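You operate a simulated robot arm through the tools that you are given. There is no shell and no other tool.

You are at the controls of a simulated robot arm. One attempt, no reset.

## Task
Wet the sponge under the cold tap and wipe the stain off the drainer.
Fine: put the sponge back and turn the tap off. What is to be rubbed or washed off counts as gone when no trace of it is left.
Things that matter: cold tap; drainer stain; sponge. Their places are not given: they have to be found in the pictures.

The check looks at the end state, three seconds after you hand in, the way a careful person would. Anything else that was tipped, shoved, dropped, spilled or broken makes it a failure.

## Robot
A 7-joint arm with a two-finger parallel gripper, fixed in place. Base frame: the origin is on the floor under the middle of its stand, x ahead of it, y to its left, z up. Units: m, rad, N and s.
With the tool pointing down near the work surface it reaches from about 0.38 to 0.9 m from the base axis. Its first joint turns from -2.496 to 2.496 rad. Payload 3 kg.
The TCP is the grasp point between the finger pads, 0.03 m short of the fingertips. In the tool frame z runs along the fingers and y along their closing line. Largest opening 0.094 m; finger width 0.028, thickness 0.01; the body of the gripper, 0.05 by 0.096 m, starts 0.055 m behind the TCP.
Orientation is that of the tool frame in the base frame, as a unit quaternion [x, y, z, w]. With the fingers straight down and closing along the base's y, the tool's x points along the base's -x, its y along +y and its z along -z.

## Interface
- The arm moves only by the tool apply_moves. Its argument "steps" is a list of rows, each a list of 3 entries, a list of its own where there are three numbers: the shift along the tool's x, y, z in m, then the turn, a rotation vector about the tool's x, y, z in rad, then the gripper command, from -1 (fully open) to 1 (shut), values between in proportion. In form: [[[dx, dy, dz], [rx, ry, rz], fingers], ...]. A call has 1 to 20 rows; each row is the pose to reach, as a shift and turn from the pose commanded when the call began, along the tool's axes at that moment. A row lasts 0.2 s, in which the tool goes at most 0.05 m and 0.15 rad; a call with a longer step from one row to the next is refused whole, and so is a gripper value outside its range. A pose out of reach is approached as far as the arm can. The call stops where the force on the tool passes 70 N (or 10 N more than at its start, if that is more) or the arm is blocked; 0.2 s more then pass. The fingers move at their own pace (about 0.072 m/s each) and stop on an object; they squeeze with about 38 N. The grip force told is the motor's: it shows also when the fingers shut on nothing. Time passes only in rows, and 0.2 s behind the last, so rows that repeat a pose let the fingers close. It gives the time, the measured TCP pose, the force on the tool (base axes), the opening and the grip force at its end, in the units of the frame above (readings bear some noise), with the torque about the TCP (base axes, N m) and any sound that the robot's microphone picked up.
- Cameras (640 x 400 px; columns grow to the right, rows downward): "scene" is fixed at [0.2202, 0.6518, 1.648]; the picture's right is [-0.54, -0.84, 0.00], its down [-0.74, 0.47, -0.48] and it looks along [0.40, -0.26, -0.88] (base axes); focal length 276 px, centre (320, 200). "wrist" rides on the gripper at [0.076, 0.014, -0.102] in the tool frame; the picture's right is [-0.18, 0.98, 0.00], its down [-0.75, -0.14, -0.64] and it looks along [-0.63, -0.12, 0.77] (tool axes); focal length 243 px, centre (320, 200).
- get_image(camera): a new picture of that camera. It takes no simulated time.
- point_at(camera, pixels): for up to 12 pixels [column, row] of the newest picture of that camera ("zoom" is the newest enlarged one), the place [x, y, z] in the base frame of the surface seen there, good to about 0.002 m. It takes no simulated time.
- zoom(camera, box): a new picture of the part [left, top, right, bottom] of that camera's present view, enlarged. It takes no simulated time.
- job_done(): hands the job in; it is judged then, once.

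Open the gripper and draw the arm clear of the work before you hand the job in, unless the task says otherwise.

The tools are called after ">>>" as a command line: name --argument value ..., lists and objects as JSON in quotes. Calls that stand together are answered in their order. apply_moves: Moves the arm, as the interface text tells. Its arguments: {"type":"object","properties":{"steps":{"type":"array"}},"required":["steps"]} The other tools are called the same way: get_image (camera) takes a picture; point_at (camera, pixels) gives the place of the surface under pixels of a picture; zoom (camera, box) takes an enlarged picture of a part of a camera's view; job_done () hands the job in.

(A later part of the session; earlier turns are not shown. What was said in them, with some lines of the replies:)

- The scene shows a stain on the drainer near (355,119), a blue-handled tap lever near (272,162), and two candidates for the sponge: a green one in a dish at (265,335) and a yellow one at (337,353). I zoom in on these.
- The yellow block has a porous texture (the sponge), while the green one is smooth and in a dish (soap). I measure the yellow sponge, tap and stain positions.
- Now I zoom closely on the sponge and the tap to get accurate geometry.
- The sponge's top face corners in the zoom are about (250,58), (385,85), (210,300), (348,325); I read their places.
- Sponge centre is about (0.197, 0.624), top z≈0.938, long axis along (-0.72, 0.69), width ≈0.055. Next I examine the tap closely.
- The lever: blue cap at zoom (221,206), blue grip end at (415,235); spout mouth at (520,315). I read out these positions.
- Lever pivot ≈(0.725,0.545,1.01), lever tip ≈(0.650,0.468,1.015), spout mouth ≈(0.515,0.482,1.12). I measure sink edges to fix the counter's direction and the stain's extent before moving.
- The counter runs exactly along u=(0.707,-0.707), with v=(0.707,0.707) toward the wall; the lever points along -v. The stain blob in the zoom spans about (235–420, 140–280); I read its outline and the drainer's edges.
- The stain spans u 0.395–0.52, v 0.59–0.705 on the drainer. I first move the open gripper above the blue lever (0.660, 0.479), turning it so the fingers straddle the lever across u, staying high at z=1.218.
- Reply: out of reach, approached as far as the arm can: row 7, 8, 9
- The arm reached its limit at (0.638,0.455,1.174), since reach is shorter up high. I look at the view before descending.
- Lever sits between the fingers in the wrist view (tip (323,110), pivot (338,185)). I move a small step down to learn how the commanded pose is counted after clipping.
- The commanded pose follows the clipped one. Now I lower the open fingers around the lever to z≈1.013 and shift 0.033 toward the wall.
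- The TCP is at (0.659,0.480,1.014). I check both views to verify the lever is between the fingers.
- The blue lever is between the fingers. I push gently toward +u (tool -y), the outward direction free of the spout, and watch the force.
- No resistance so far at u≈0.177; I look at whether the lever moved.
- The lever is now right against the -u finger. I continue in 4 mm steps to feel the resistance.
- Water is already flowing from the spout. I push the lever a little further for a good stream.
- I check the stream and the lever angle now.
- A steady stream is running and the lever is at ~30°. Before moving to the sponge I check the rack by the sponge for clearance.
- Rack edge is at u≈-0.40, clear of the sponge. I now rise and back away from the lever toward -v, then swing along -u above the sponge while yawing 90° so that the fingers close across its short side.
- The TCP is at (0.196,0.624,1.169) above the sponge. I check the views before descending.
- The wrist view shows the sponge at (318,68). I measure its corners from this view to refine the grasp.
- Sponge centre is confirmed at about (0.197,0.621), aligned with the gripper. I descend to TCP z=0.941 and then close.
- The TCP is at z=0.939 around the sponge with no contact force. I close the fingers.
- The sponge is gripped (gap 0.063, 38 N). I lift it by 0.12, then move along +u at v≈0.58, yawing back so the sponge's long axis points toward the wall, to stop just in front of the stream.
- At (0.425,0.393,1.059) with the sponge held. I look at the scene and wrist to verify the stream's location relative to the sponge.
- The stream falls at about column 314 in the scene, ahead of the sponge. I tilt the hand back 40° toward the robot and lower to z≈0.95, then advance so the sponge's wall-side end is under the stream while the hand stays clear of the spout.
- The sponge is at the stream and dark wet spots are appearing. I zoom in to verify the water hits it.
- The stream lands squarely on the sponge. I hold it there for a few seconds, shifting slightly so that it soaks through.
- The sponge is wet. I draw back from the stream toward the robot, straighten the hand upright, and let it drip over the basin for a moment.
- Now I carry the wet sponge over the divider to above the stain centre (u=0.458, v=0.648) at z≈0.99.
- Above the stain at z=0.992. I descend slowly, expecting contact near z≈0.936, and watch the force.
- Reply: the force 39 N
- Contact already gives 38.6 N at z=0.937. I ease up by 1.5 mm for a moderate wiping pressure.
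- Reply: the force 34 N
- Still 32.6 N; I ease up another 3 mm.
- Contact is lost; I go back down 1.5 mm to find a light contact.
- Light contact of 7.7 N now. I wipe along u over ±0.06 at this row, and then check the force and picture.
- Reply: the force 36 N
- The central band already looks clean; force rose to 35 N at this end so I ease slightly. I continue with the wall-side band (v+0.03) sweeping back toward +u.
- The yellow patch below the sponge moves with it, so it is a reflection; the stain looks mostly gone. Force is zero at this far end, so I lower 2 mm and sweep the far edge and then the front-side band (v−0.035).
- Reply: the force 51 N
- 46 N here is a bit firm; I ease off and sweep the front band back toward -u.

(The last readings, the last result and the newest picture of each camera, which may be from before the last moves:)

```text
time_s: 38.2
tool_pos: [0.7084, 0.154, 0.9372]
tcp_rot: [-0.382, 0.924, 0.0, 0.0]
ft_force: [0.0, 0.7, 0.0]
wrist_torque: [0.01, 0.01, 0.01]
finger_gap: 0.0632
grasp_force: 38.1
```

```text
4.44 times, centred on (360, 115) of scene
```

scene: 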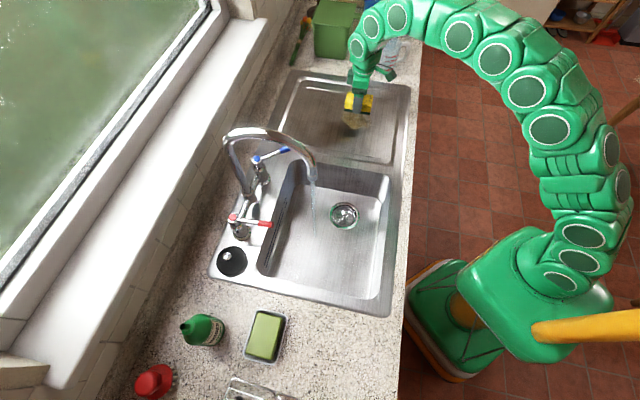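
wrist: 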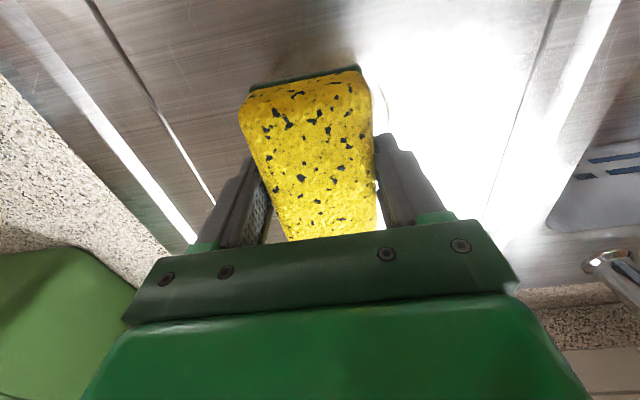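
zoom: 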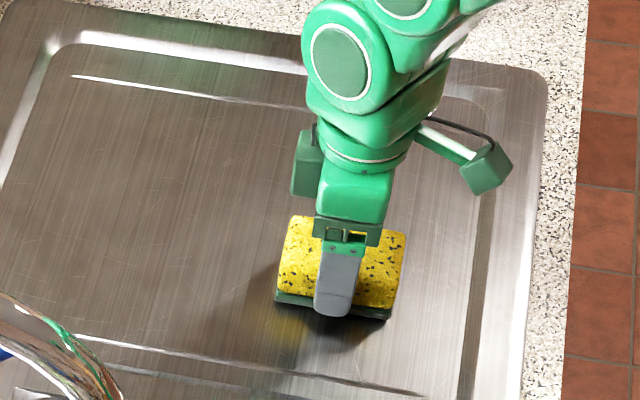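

No stain visible, but the last part had no contact; I do a second zigzag pass with slightly more pressure over the full area.

>>> apply_moves --steps '[[[0, 0, 0.001], [0, 0, 0], 1], [[-0.03, 0, 0.001], [0, 0, 0], 1], [[-0.07, 0, 0.001], [0, 0, 0], 1], [[-0.09, -0.01, 0.001], [0, 0, 0], 1], [[-0.06, -0.025, 0.001], [0, 0, 0], 1], [[-0.03, -0.03, 0.001], [0, 0, 0], 1], [[0, -0.035, 0.001], [0, 0, 0], 1], [[-0.03, -0.055, 0.0012], [0, 0, 0], 1], [[-0.07, -0.06, 0.0013], [0, 0, 0], 1], [[-0.09, -0.065, 0.0014], [0, 0, 0], 1], [[-0.05, -0.08, 0.0016], [0, 0, 0], 1], [[-0.01, -0.09, 0.0018], [0, 0, 0], 1], [[0, -0.105, 0.002], [0, 0, 0], 1], [[-0.03, -0.12, 0.002], [0, 0, 0], 1], [[-0.07, -0.125, 0.002], [0, 0, 0], 1], [[-0.07, -0.125, 0.002], [0, 0, 0], 1]]'

```text
time_s: 41.6
tool_pos: [0.8477, 0.1103, 0.9337]
tcp_rot: [-0.382, 0.924, 0.0, -0.001]
ft_force: [-6.0, -11.9, 30.3]
wrist_torque: [-0.24, -0.13, -0.06]
finger_gap: 0.063
grasp_force: 38.3
```

Contact held (30 N at the end). I lift the sponge and move it aside toward the basin to inspect the drainer.

>>> apply_moves --steps '[[[0, 0, -0.03], [0, 0, 0], 1], [[0.01, 0.03, -0.06], [0, 0, 0], 1], [[0.02, 0.075, -0.08], [0, 0, 0], 1], [[0.03, 0.12, -0.09], [0, 0, 0], 1], [[0.04, 0.165, -0.1], [0, 0, 0], 1], [[0.05, 0.21, -0.1], [0, 0, 0], 1], [[0.06, 0.255, -0.1], [0, 0, 0], 1], [[0.07, 0.3, -0.1], [0, 0, 0], 1], [[0.08, 0.345, -0.1], [0, 0, 0], 1], [[0.08, 0.345, -0.1], [0, 0, 0], 1]]'

>>> zoom --camera "scene" --box '[290, 70, 410, 165]'

>>> get_image --camera "scene"

>>> get_image --camera "wrist"

```text
refused: row 3 steps farther than a row can; nothing moved
```

```text
4.21 times, centred on (350, 118) of scene
```

zoom: 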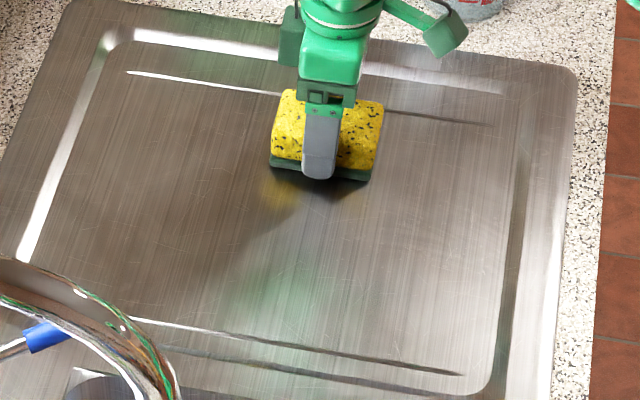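

```text
taken
```

scene: 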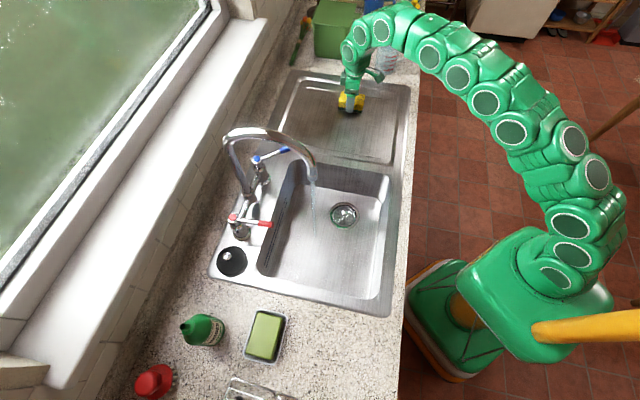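

```text
taken
```

wrist: 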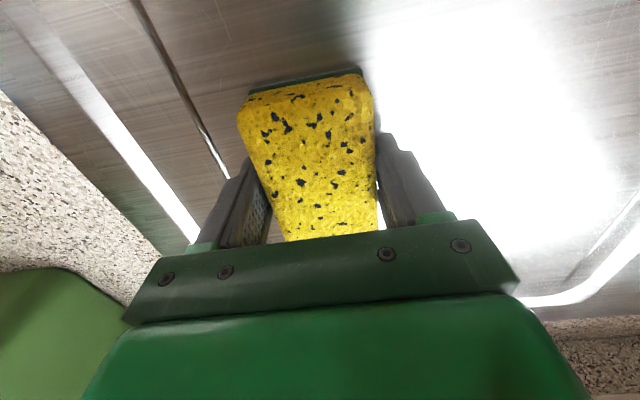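

One row was slightly too long, so nothing moved. I repeat with shorter steps: lift and shift toward the basin so the drainer can be inspected.

>>> apply_moves --steps '[[[0, 0, -0.03], [0, 0, 0], 1], [[0.01, 0.03, -0.06], [0, 0, 0], 1], [[0.02, 0.065, -0.08], [0, 0, 0], 1], [[0.03, 0.105, -0.09], [0, 0, 0], 1], [[0.04, 0.15, -0.1], [0, 0, 0], 1], [[0.05, 0.195, -0.1], [0, 0, 0], 1], [[0.06, 0.24, -0.1], [0, 0, 0], 1], [[0.07, 0.285, -0.1], [0, 0, 0], 1], [[0.08, 0.33, -0.1], [0, 0, 0], 1], [[0.08, 0.33, -0.1], [0, 0, 0], 1]]'

>>> zoom --camera "scene" --box '[290, 70, 410, 165]'

>>> get_image --camera "wrist"

```text
time_s: 43.8
tool_pos: [0.5552, 0.2929, 1.0394]
tcp_rot: [-0.382, 0.924, 0.0, 0.0]
ft_force: [0.4, -0.1, -1.1]
wrist_torque: [0.02, 0.05, 0.04]
finger_gap: 0.0632
grasp_force: 37.8
```

```text
4.21 times, centred on (350, 118) of scene
```

zoom: 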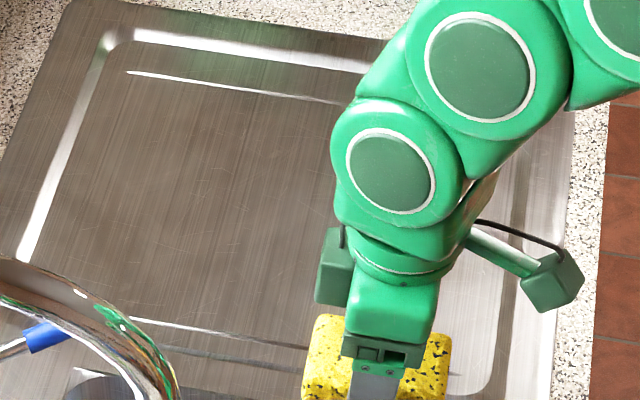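

```text
taken
```

wrist: 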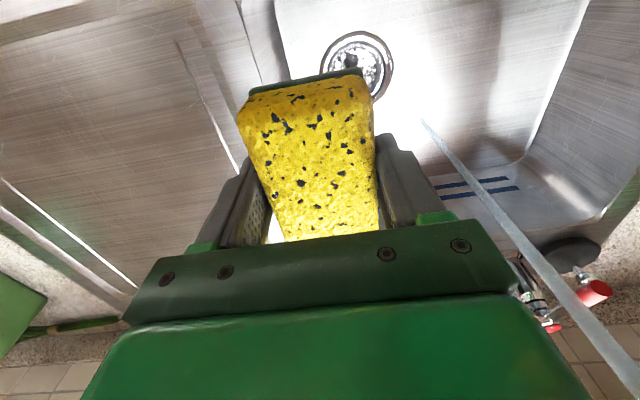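

The visible part of the drainer is clean, but the arm hides the rest. I move on along -u in front of the stream and look again.

>>> apply_moves --steps '[[[0.005, 0.04, 0], [0, 0, 0], 1], [[0.01, 0.08, 0], [0, 0, 0], 1], [[0.018, 0.12, 0], [0, 0, 0], 1], [[0.025, 0.16, 0], [0, 0, 0], 1], [[0.025, 0.16, 0], [0, 0, 0], 1]]'

>>> zoom --camera "scene" --box '[290, 70, 410, 165]'

>>> get_image --camera "wrist"

```text
time_s: 45.0
tool_pos: [0.4272, 0.3885, 1.034]
tcp_rot: [-0.382, 0.924, 0.0, -0.001]
ft_force: [0.8, -0.5, 0.5]
wrist_torque: [0.01, -0.02, -0.02]
finger_gap: 0.0634
grasp_force: 37.9
```

```text
4.21 times, centred on (350, 118) of scene
```

zoom: 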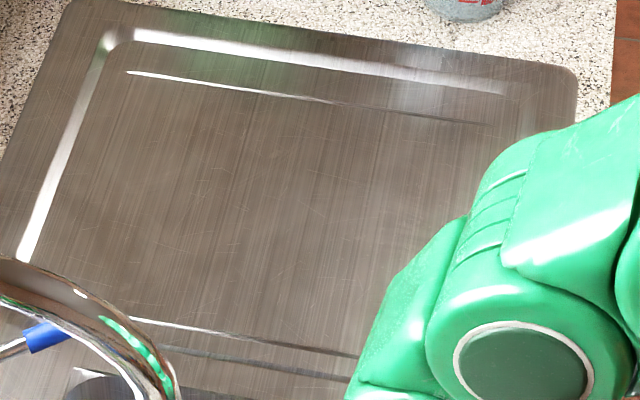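

```text
taken
```

wrist: 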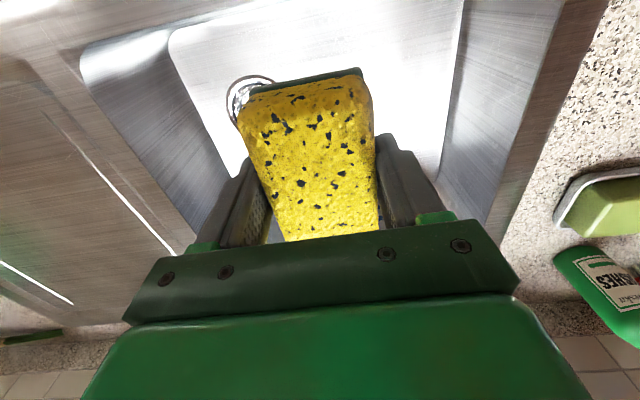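

The stain area (zoom about (312–438,158–250)) looks clean. I enlarge it more to check for faint traces.

>>> zoom --camera "scene" --box '[330, 95, 385, 135]'

>>> zoom --camera "wrist" --box '[0, 60, 200, 320]'

```text
10.00 times, centred on (358, 115) of scene
```

zoom: 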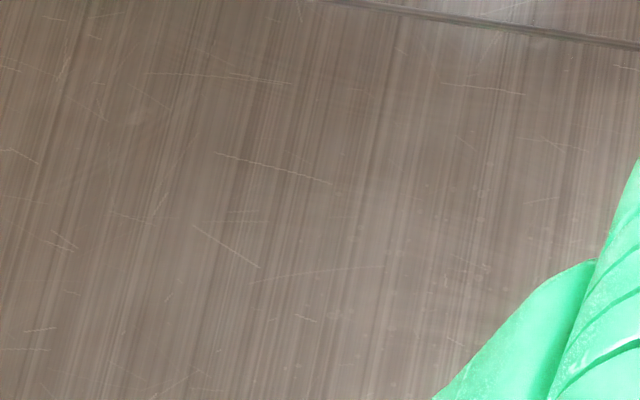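

```text
1.54 times, centred on (100, 190) of wrist
```

zoom: 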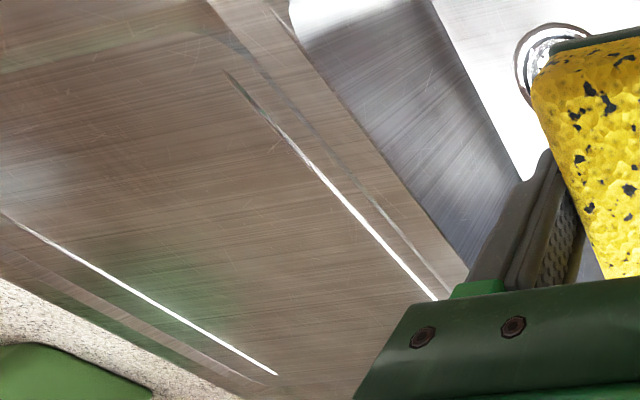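

Only tiny glints near zoom (470,260); I'll recheck with the arm out of the way. I carry the sponge back above its original spot (u=-0.302, v=0.579), yawing 90° as when I picked it.

>>> apply_moves --steps '[[[0, 0.03, -0.01], [0, 0, -0.1428], 1], [[0, 0.06, -0.02], [0, 0, -0.2856], 1], [[0, 0.09, -0.02], [0, 0, -0.4284], 1], [[0, 0.12, -0.02], [0, 0, -0.5712], 1], [[0, 0.15, -0.02], [0, 0, -0.714], 1], [[0, 0.18, -0.02], [0, 0, -0.8568], 1], [[-0.001, 0.21, -0.02], [0, 0, -0.9996], 1], [[-0.001, 0.24, -0.02], [0, 0, -1.1424], 1], [[-0.002, 0.27, -0.02], [0, 0, -1.2852], 1], [[-0.002, 0.3, -0.02], [0, 0, -1.428], 1], [[-0.0026, 0.3293, -0.02], [0, 0, -1.5708], 1], [[-0.0026, 0.3293, -0.02], [0, 0, -1.5708], 1]]'

>>> zoom --camera "scene" --box '[330, 95, 385, 135]'

>>> zoom --camera "scene" --box '[290, 70, 410, 165]'

>>> get_image --camera "wrist"

```text
time_s: 47.6
tool_pos: [0.1918, 0.6218, 1.0545]
tcp_rot: [0.924, -0.382, -0.001, 0.0]
ft_force: [-0.8, -0.1, -0.7]
wrist_torque: [0.01, 0.0, 0.0]
finger_gap: 0.0633
grasp_force: 38.3
```

```text
10.00 times, centred on (358, 115) of scene
```

zoom: 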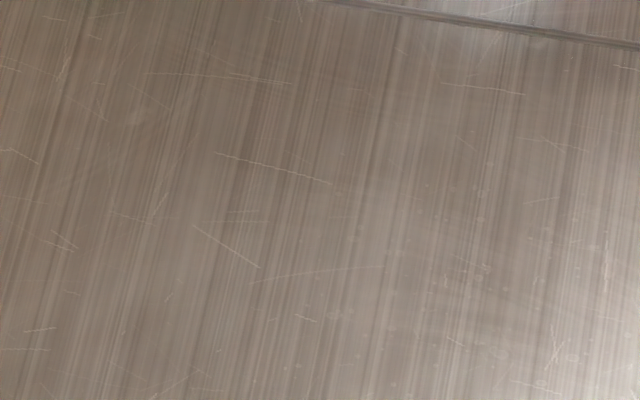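

```text
4.21 times, centred on (350, 118) of scene
```

zoom: 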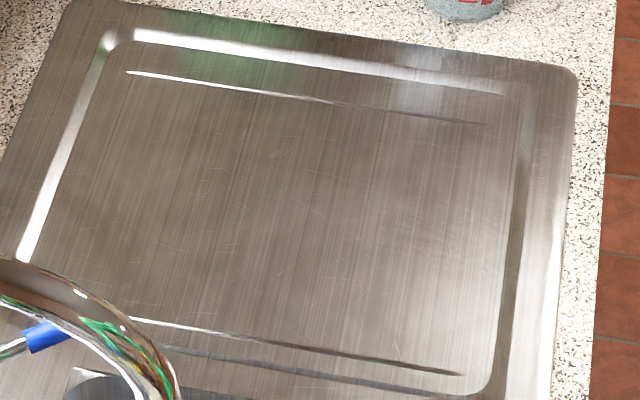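

```text
taken
```

wrist: 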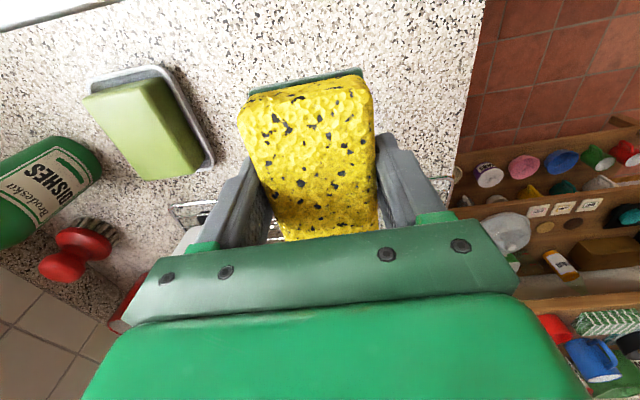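

The drainer is clean, with only its own scratches. I lower the sponge onto its original spot, slowing near contact.

>>> apply_moves --steps '[[[0.002, -0.003, 0.04], [0, 0, 0], 1], [[0.002, -0.003, 0.08], [0, 0, 0], 1], [[0.002, -0.003, 0.1], [0, 0, 0], 1], [[0.002, -0.003, 0.108], [0, 0, 0], 1], [[0.002, -0.003, 0.111], [0, 0, 0], 1], [[0.002, -0.003, 0.111], [0, 0, 0], 1]]'

```text
time_s: 49.0
tool_pos: [0.1977, 0.6245, 0.9434]
tcp_rot: [0.923, -0.384, 0.0, -0.001]
ft_force: [-0.1, 0.2, -0.1]
wrist_torque: [-0.02, 0.01, 0.0]
finger_gap: 0.0632
grasp_force: 38.3
```

No contact yet at z=0.943; I lower another 2 mm and read the force.

>>> apply_moves --steps '[[[0, 0, 0.001], [0, 0, 0], 1], [[0, 0, 0.002], [0, 0, 0], 1], [[0, 0, 0.002], [0, 0, 0], 1]]'

```text
time_s: 49.8
tool_pos: [0.1971, 0.6232, 0.942]
tcp_rot: [0.924, -0.382, 0.0, 0.0]
ft_force: [0.6, 0.0, 0.1]
wrist_torque: [-0.03, 0.0, 0.0]
finger_gap: 0.0633
grasp_force: 38.2
```

Still free at z=0.942; another 2 mm in 1 mm steps.

>>> apply_moves --steps '[[[0, 0, 0.001], [0, 0, 0], 1], [[0, 0, 0.002], [0, 0, 0], 1], [[0, 0, 0.002], [0, 0, 0], 1]]'

```text
time_s: 50.6
tool_pos: [0.1974, 0.623, 0.9401]
tcp_rot: [0.924, -0.383, 0.0, 0.0]
ft_force: [0.0, -0.2, -0.9]
wrist_torque: [0.01, 0.03, 0.02]
finger_gap: 0.0631
grasp_force: 38.1
```

Still no contact at z=0.940; one more small step.

>>> apply_moves --steps '[[[0, 0, 0.001], [0, 0, 0], 1], [[0, 0, 0.0015], [0, 0, 0], 1], [[0, 0, 0.0015], [0, 0, 0], 1]]'

```text
time_s: 51.4
tool_pos: [0.1965, 0.6229, 0.9398]
tcp_rot: [0.924, -0.382, 0.0, -0.001]
ft_force: [-1.3, 0.0, 0.2]
wrist_torque: [0.02, -0.01, 0.01]
finger_gap: 0.0632
grasp_force: 37.5
```

The sponge was originally gripped at z≈0.938, so I go down one more millimetre or so.

>>> apply_moves --steps '[[[0, 0, 0.001], [0, 0, 0], 1], [[0, 0, 0.001], [0, 0, 0], 1]]'

```text
time_s: 52.0
tool_pos: [0.1987, 0.6224, 0.9379]
tcp_rot: [0.924, -0.382, 0.0, 0.0]
ft_force: [-0.6, 0.2, -0.2]
wrist_torque: [0.04, -0.01, -0.03]
finger_gap: 0.0634
grasp_force: 37.7
```

>>> apply_moves --steps '[[[0, 0, 0.001], [0, 0, 0], 1], [[0, 0, 0.001], [0, 0, 0], 1]]'

```text
time_s: 52.6
tool_pos: [0.1976, 0.6235, 0.9378]
tcp_rot: [0.924, -0.383, 0.0, 0.0]
ft_force: [0.7, -0.6, -0.8]
wrist_torque: [0.01, -0.01, -0.02]
finger_gap: 0.0634
grasp_force: 38.4
```

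Still free; another 1 mm.

>>> apply_moves --steps '[[[0, 0, 0.001], [0, 0, 0], 1], [[0, 0, 0.001], [0, 0, 0], 1]]'

```text
time_s: 53.2
tool_pos: [0.199, 0.6233, 0.9364]
tcp_rot: [0.924, -0.383, 0.0, -0.001]
ft_force: [0.3, -0.6, 0.0]
wrist_torque: [0.01, 0.01, -0.02]
finger_gap: 0.063
grasp_force: 38.3
```

No contact yet; I look at the gap between the sponge and the counter.

>>> zoom --camera "wrist" --box '[200, 40, 420, 260]'

>>> get_image --camera "scene"

```text
1.82 times, centred on (310, 150) of wrist
```

zoom: 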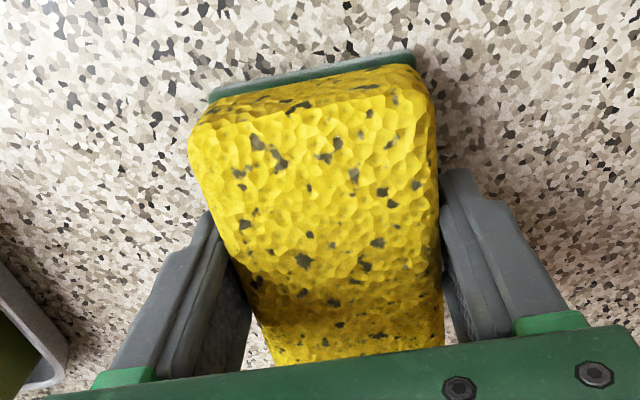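

```text
taken
```

scene: 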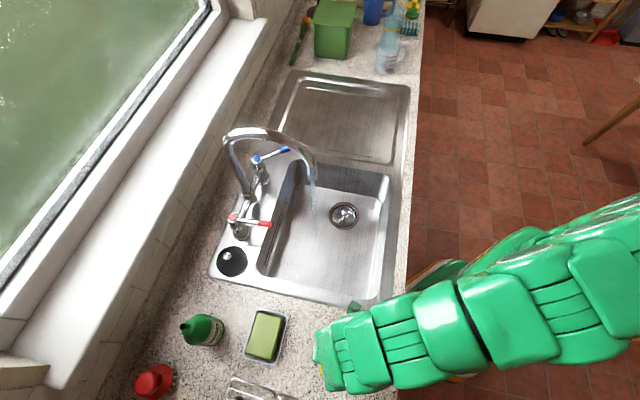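

The sponge appears just over the counter. One more millimetre down, then I check the force.

>>> apply_moves --steps '[[[0, 0, 0.001], [0, 0, 0], 1], [[0, 0, 0.001], [0, 0, 0], 1]]'

```text
time_s: 53.8
tool_pos: [0.1974, 0.6225, 0.9369]
tcp_rot: [0.924, -0.383, -0.001, -0.001]
ft_force: [-4.2, 0.4, 20.6]
wrist_torque: [-0.06, 0.13, 0.01]
finger_gap: 0.0633
grasp_force: 37.9
```

Contact now at 20 N, so the sponge rests on the counter. I ease up slightly and open the fingers gradually.

>>> apply_moves --steps '[[[0, 0, -0.0008], [0, 0, 0], 1], [[0, 0, -0.0008], [0, 0, 0], 0], [[0, 0, -0.0008], [0, 0, 0], -0.5], [[0, 0, -0.0008], [0, 0, 0], -1], [[0, 0, -0.0008], [0, 0, 0], -1], [[0, 0, -0.0008], [0, 0, 0], -1]]'

>>> get_image --camera "wrist"

```text
time_s: 55.2
tool_pos: [0.1981, 0.6233, 0.9362]
tcp_rot: [0.924, -0.382, 0.001, 0.0]
ft_force: [0.3, 0.7, -0.4]
wrist_torque: [0.0, 0.02, -0.03]
finger_gap: 0.0939
grasp_force: 0.1
```

```text
taken
```

wrist: 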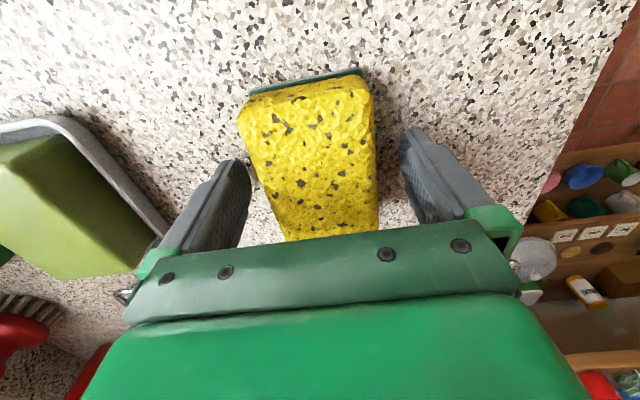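

The sponge is released on its spot. I lift straight up, then swing back along +u (v≈0.58, clear of the spout) to in front of the cold lever, yawing the hand back.

>>> apply_moves --steps '[[[0, 0, -0.04], [0, 0, 0], -1], [[0, 0, -0.08], [0, 0, 0], -1], [[0, 0, -0.12], [0, 0, 0], -1], [[0, 0, -0.16], [0, 0, 0], -1], [[0.0445, 0, -0.16], [0, 0, 0.1428], -1], [[0.089, 0, -0.16], [0, 0, 0.2856], -1], [[0.1335, 0, -0.16], [0, 0, 0.4284], -1], [[0.178, 0, -0.16], [0, 0, 0.5712], -1], [[0.2225, 0, -0.16], [0, 0, 0.714], -1], [[0.267, 0, -0.16], [0, 0, 0.8568], -1], [[0.3115, 0, -0.16], [0, 0, 0.9996], -1], [[0.356, 0, -0.16], [0, 0, 1.1424], -1], [[0.4005, 0, -0.16], [0, 0, 1.2852], -1], [[0.445, 0, -0.16], [0, 0, 1.428], -1], [[0.49, 0, -0.16], [0, 0, 1.5708], -1], [[0.49, 0, -0.16], [0, 0, 1.5708], -1]]'

>>> get_image --camera "scene"

>>> get_image --camera "wrist"

```text
time_s: 58.6
tool_pos: [0.5452, 0.2757, 1.0957]
tcp_rot: [-0.382, 0.924, 0.0, 0.0]
ft_force: [-0.7, 0.1, 1.0]
wrist_torque: [-0.03, -0.04, 0.01]
finger_gap: 0.0941
grasp_force: 0.0
```

```text
taken
```

scene: 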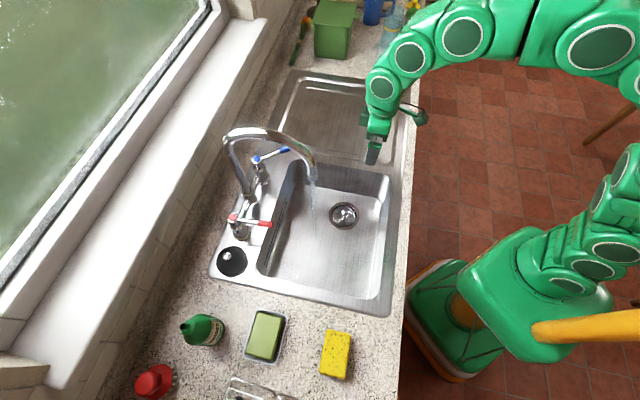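

```text
taken
```

wrist: 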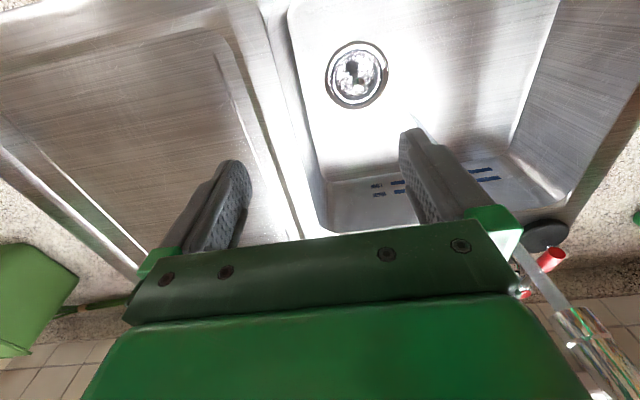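

The sponge sits at its old spot at (337,355). Now I measure the lever's current position in the scene zoom.

>>> zoom --camera "scene" --box '[240, 135, 310, 180]'

>>> point_at --camera "scene" --pixels '[[257, 159], [269, 155], [276, 152], [282, 150], [287, 149]]'

```text
8.89 times, centred on (275, 158) of scene
```

zoom: 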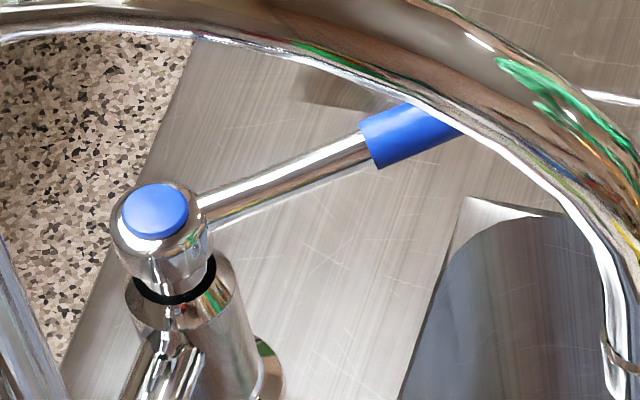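

```text
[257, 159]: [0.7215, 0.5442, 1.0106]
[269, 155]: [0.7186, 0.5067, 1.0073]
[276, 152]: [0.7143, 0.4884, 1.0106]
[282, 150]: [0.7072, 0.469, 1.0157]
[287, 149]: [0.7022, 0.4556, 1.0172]
```

The lever is at ~33° with tip at about u=0.185, v=0.807. I bring the open fingers in from the front so they straddle it at u=0.19, v≈0.81, z≈1.016.

>>> apply_moves --steps '[[[-0.045, 0, 0.01], [0, 0, 0], -1], [[-0.09, 0, 0.025], [0, 0, 0], -1], [[-0.13, 0, 0.045], [0, 0, 0], -1], [[-0.165, 0, 0.065], [0, 0, 0], -1], [[-0.2, 0, 0.08], [0, 0, 0], -1], [[-0.23, 0, 0.08], [0, 0, 0], -1], [[-0.23, 0, 0.08], [0, 0, 0], -1]]'

>>> get_image --camera "wrist"

```text
time_s: 60.2
tool_pos: [0.7081, 0.4381, 1.0144]
tcp_rot: [-0.383, 0.924, 0.0, 0.0]
ft_force: [0.1, 0.4, 0.9]
wrist_torque: [0.03, 0.0, 0.0]
finger_gap: 0.0941
grasp_force: 0.0
```

```text
taken
```

wrist: 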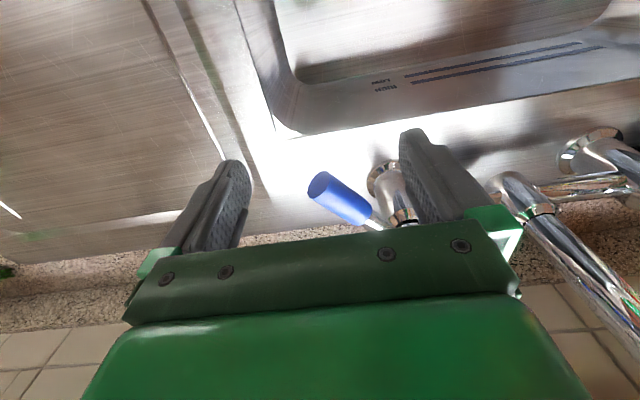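

The lever is between the fingers, but closing it this way would bring the hand near the spout arch. I back out, shift to the lever's +u side and shut the fingers, so I can push with closed fingers instead.

>>> apply_moves --steps '[[[0.04, 0, 0], [0, 0, 0], -1], [[0.08, 0, 0], [0, 0, 0], -1], [[0.08, -0.04, 0], [0, 0, 0], 0], [[0.08, -0.04, 0], [0, 0, 0], 1], [[0.08, -0.04, 0], [0, 0, 0], 1], [[0.08, -0.04, 0], [0, 0, 0], 1], [[0.08, -0.04, 0], [0, 0, 0], 1], [[0.04, -0.04, 0], [0, 0, 0], 1], [[0.0, -0.04, 0], [0, 0, 0], 1], [[0.0, -0.04, 0], [0, 0, 0], 1]]'

>>> get_image --camera "wrist"

```text
time_s: 62.4
tool_pos: [0.7335, 0.4113, 1.0145]
tcp_rot: [-0.383, 0.924, 0.0, 0.001]
ft_force: [1.0, 0.6, 0.1]
wrist_torque: [-0.02, 0.0, 0.03]
finger_gap: 0.0003
grasp_force: 33.1
```

```text
taken
```

wrist: 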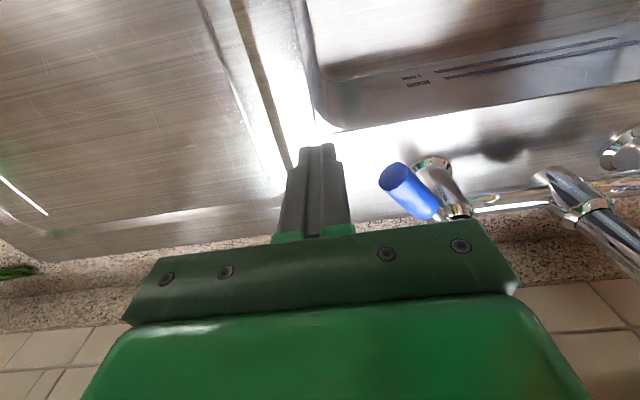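

Closed fingers are at the lever's +u side (u=0.228). I push along -u toward the closed position.

>>> apply_moves --steps '[[[0, 0.015, 0], [0, 0, 0], 1], [[0, 0.03, 0], [0, 0, 0], 1], [[0, 0.04, 0], [0, 0, 0], 1], [[0, 0.05, 0], [0, 0, 0], 1], [[0, 0.06, 0], [0, 0, 0], 1], [[0, 0.068, 0], [0, 0, 0], 1], [[0, 0.074, 0], [0, 0, 0], 1], [[0, 0.074, 0], [0, 0, 0], 1]]'

>>> get_image --camera "wrist"

>>> zoom --camera "scene" --box '[210, 90, 410, 260]'

```text
time_s: 64.2
tool_pos: [0.681, 0.4652, 1.015]
tcp_rot: [-0.383, 0.924, 0.001, 0.0]
ft_force: [0.3, -0.1, -0.6]
wrist_torque: [-0.01, -0.04, -0.01]
finger_gap: 0.0001
grasp_force: 32.6
```

```text
taken
```

wrist: 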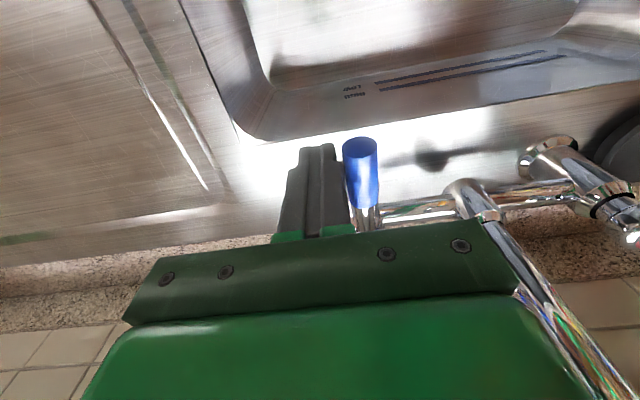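

```text
2.35 times, centred on (310, 175) of scene
```

zoom: 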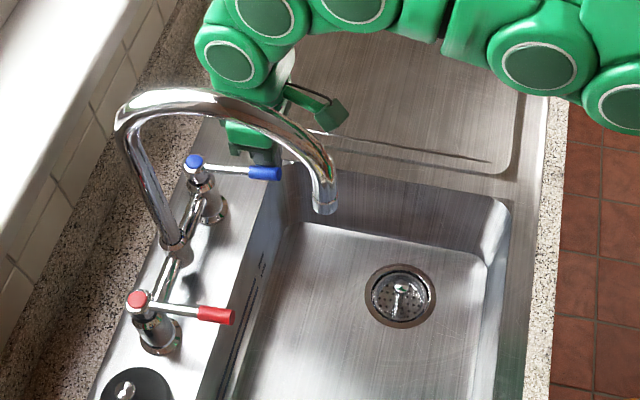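

The stream has stopped. I push a few more millimetres in small steps to reach the closed stop and be sure it's fully off.

>>> apply_moves --steps '[[[0, 0.002, 0], [0, 0, 0], 1], [[0, 0.004, 0], [0, 0, 0], 1], [[0, 0.006, 0], [0, 0, 0], 1], [[0, 0.006, 0], [0, 0, 0], 1]]'

>>> zoom --camera "scene" --box '[240, 135, 330, 200]'

```text
time_s: 65.2
tool_pos: [0.6796, 0.4658, 1.015]
tcp_rot: [-0.381, 0.924, -0.001, 0.0]
ft_force: [14.8, -16.5, 1.7]
wrist_torque: [0.01, 0.05, 0.35]
finger_gap: 0.0
grasp_force: 33.2
```

```text
6.15 times, centred on (285, 168) of scene
```

zoom: 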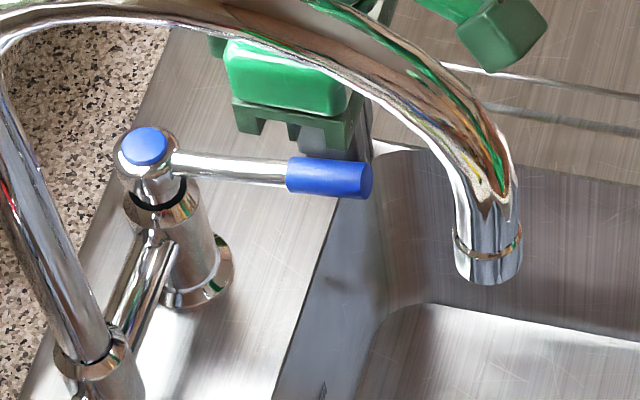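

The closed stop is felt (~22 N) and no water flows. I back off the lever, retreat toward the robot and upward, and open the gripper once clear.

>>> apply_moves --steps '[[[0, -0.015, 0], [0, 0, 0], 1], [[0.015, -0.03, -0.005], [0, 0, 0], 1], [[0.045, -0.035, -0.03], [0, 0, 0], 1], [[0.08, -0.035, -0.055], [0, 0, 0], 1], [[0.12, -0.035, -0.08], [0, 0, 0], 1], [[0.16, -0.035, -0.105], [0, 0, 0], 0], [[0.2, -0.035, -0.13], [0, 0, 0], -1], [[0.24, -0.035, -0.155], [0, 0, 0], -1], [[0.28, -0.035, -0.18], [0, 0, 0], -1], [[0.3, -0.035, -0.19], [0, 0, 0], -1], [[0.3, -0.035, -0.19], [0, 0, 0], -1]]'

>>> get_image --camera "scene"

>>> get_image --camera "wrist"

```text
time_s: 67.6
tool_pos: [0.4903, 0.2286, 1.2054]
tcp_rot: [-0.383, 0.924, 0.0, -0.001]
ft_force: [0.3, 0.4, -0.1]
wrist_torque: [0.02, 0.0, 0.01]
finger_gap: 0.0942
grasp_force: 0.0
```

```text
taken
```

scene: 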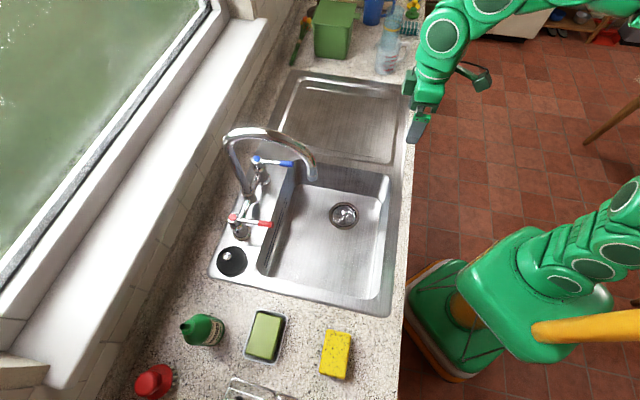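

```text
taken
```

wrist: 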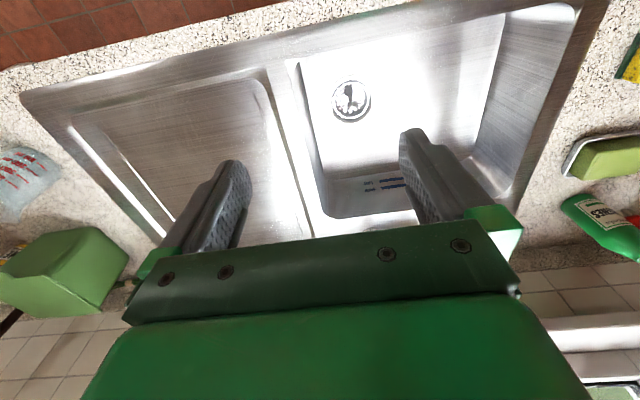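

The arm is clear, the lever is back in its closed position and the sponge is in place. I do a last close check of the drainer, sponge, and spout.

>>> zoom --camera "wrist" --box '[20, 60, 320, 240]'

>>> zoom --camera "scene" --box '[280, 65, 410, 170]'

>>> zoom --camera "scene" --box '[200, 300, 400, 400]'

>>> zoom --camera "scene" --box '[210, 110, 400, 290]'

```text
2.13 times, centred on (170, 150) of wrist
```

zoom: 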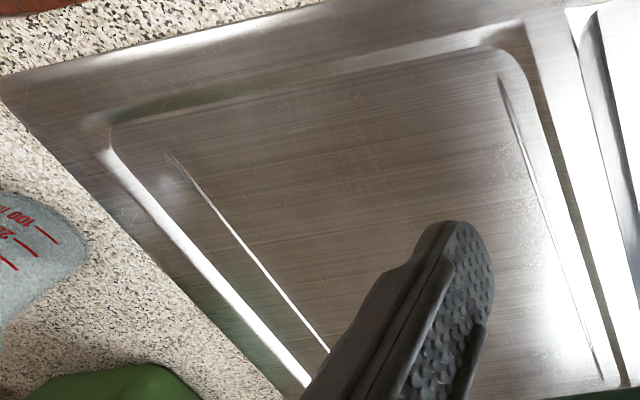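

```text
3.81 times, centred on (345, 118) of scene
```

zoom: 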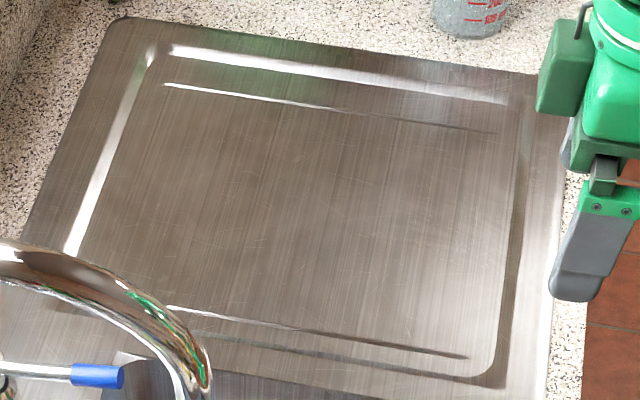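

```text
3.20 times, centred on (300, 350) of scene
```

zoom: 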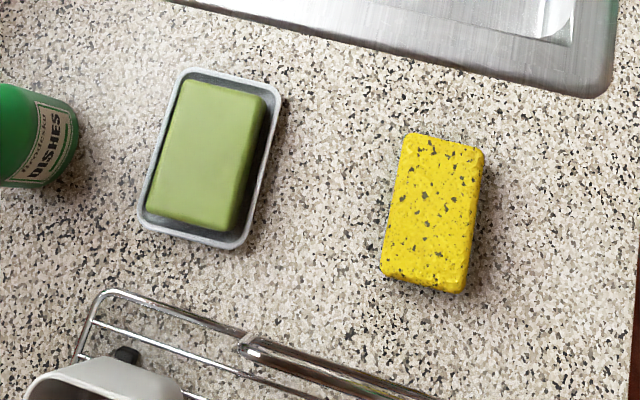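

```text
2.22 times, centred on (305, 200) of scene
```

zoom: 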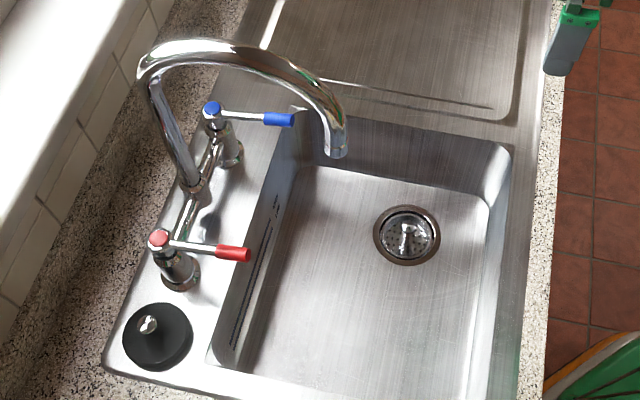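

Everything looks in order. I take one more enlarged look at the former stain area from the wrist's angle to rule out faint residue.

>>> zoom --camera "wrist" --box '[110, 85, 260, 175]'

>>> zoom --camera "scene" --box '[330, 95, 390, 140]'

```text
4.27 times, centred on (185, 130) of wrist
```

zoom: 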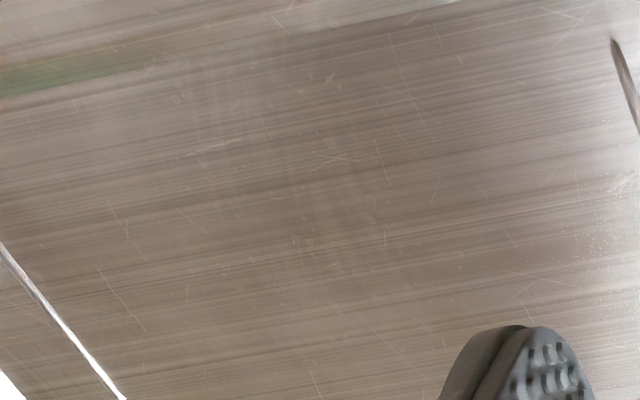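

```text
8.89 times, centred on (360, 118) of scene
```

zoom: 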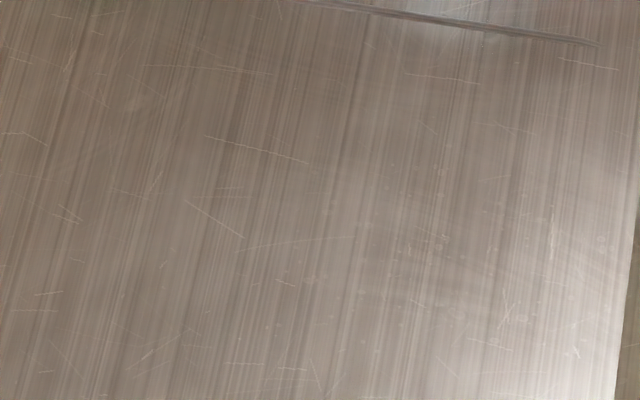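

No yellow tint remains from these views. For certainty I move the empty hand above the drainer at a safe height (z≈1.15) to inspect the spot from close by.

>>> apply_moves --steps '[[[-0.01, -0.04, 0.008], [0, 0, 0], -1], [[-0.02, -0.08, 0.016], [0, 0, 0], -1], [[-0.03, -0.12, 0.024], [0, 0, 0], -1], [[-0.04, -0.16, 0.032], [0, 0, 0], -1], [[-0.05, -0.2, 0.04], [0, 0, 0], -1], [[-0.06, -0.24, 0.048], [0, 0, 0], -1], [[-0.072, -0.255, 0.055], [0, 0, 0], -1], [[-0.072, -0.255, 0.055], [0, 0, 0], -1]]'

>>> get_image --camera "wrist"

>>> zoom --camera "wrist" --box '[150, 0, 450, 200]'

```text
time_s: 69.4
tool_pos: [0.7208, 0.1012, 1.1505]
tcp_rot: [-0.383, 0.924, 0.0, 0.0]
ft_force: [-0.6, 0.4, 1.1]
wrist_torque: [0.0, 0.04, 0.0]
finger_gap: 0.0939
grasp_force: 0.0
```

```text
taken
```

wrist: 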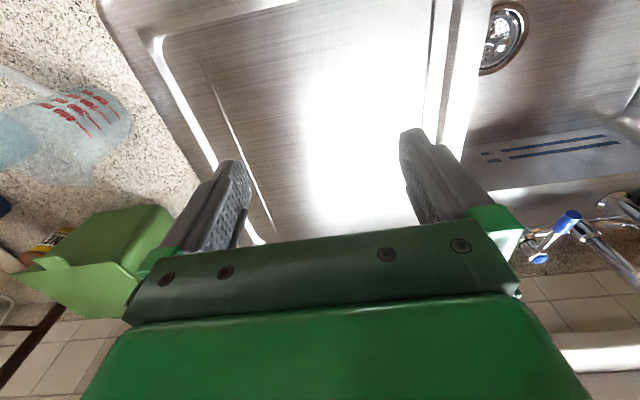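

```text
2.00 times, centred on (300, 100) of wrist
```

zoom: 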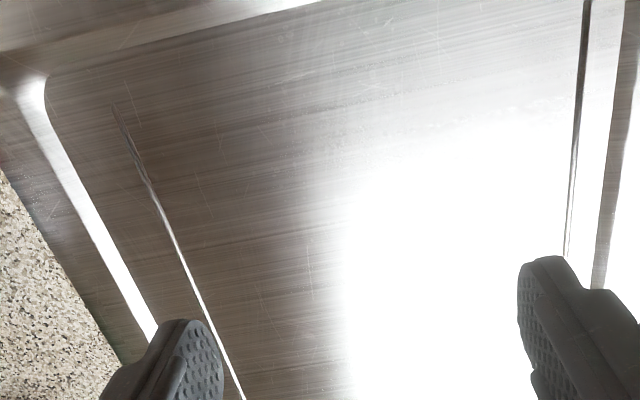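

The view shows only window glare and brushed steel, no stain colour. I bring the arm back to its clear resting position.

>>> apply_moves --steps '[[[0.01, 0.04, -0.008], [0, 0, 0], -1], [[0.02, 0.08, -0.016], [0, 0, 0], -1], [[0.03, 0.12, -0.024], [0, 0, 0], -1], [[0.04, 0.16, -0.032], [0, 0, 0], -1], [[0.05, 0.2, -0.04], [0, 0, 0], -1], [[0.06, 0.24, -0.048], [0, 0, 0], -1], [[0.072, 0.255, -0.055], [0, 0, 0], -1], [[0.072, 0.255, -0.055], [0, 0, 0], -1]]'

>>> get_image --camera "scene"

```text
time_s: 71.2
tool_pos: [0.4901, 0.2308, 1.2075]
tcp_rot: [-0.382, 0.924, 0.0, 0.0]
ft_force: [0.6, 0.3, -0.7]
wrist_torque: [-0.02, 0.0, 0.0]
finger_gap: 0.0939
grasp_force: 0.1
```

```text
taken
```

scene: 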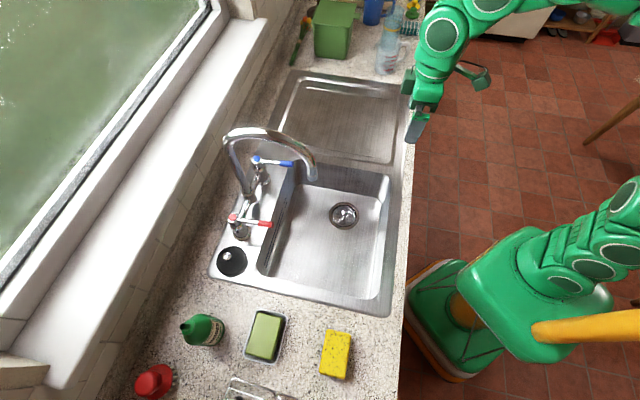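

The final scene shows the drainer clean, the tap closed with no water, the sponge back at (337,355), and nothing else disturbed; the gripper is open and clear. I hand the job in.

>>> job_done

```text
The job is handed in.
```

The stain is wiped off the drainer, and I handed the job in. I opened the cold tap, wet the sponge under it, and made two passes over the stain. The scene camera, zoomed in, shows only brushed steel and its old scratches where the stain was. A last close look with the wrist camera was mostly hidden by window glare, so the scene view is what I'm relying on.

The sponge is back on its original spot. The cold tap is pushed to its closed stop and no water is running. Nothing else on the counter looks moved. The gripper is open and the arm is clear of the sink.
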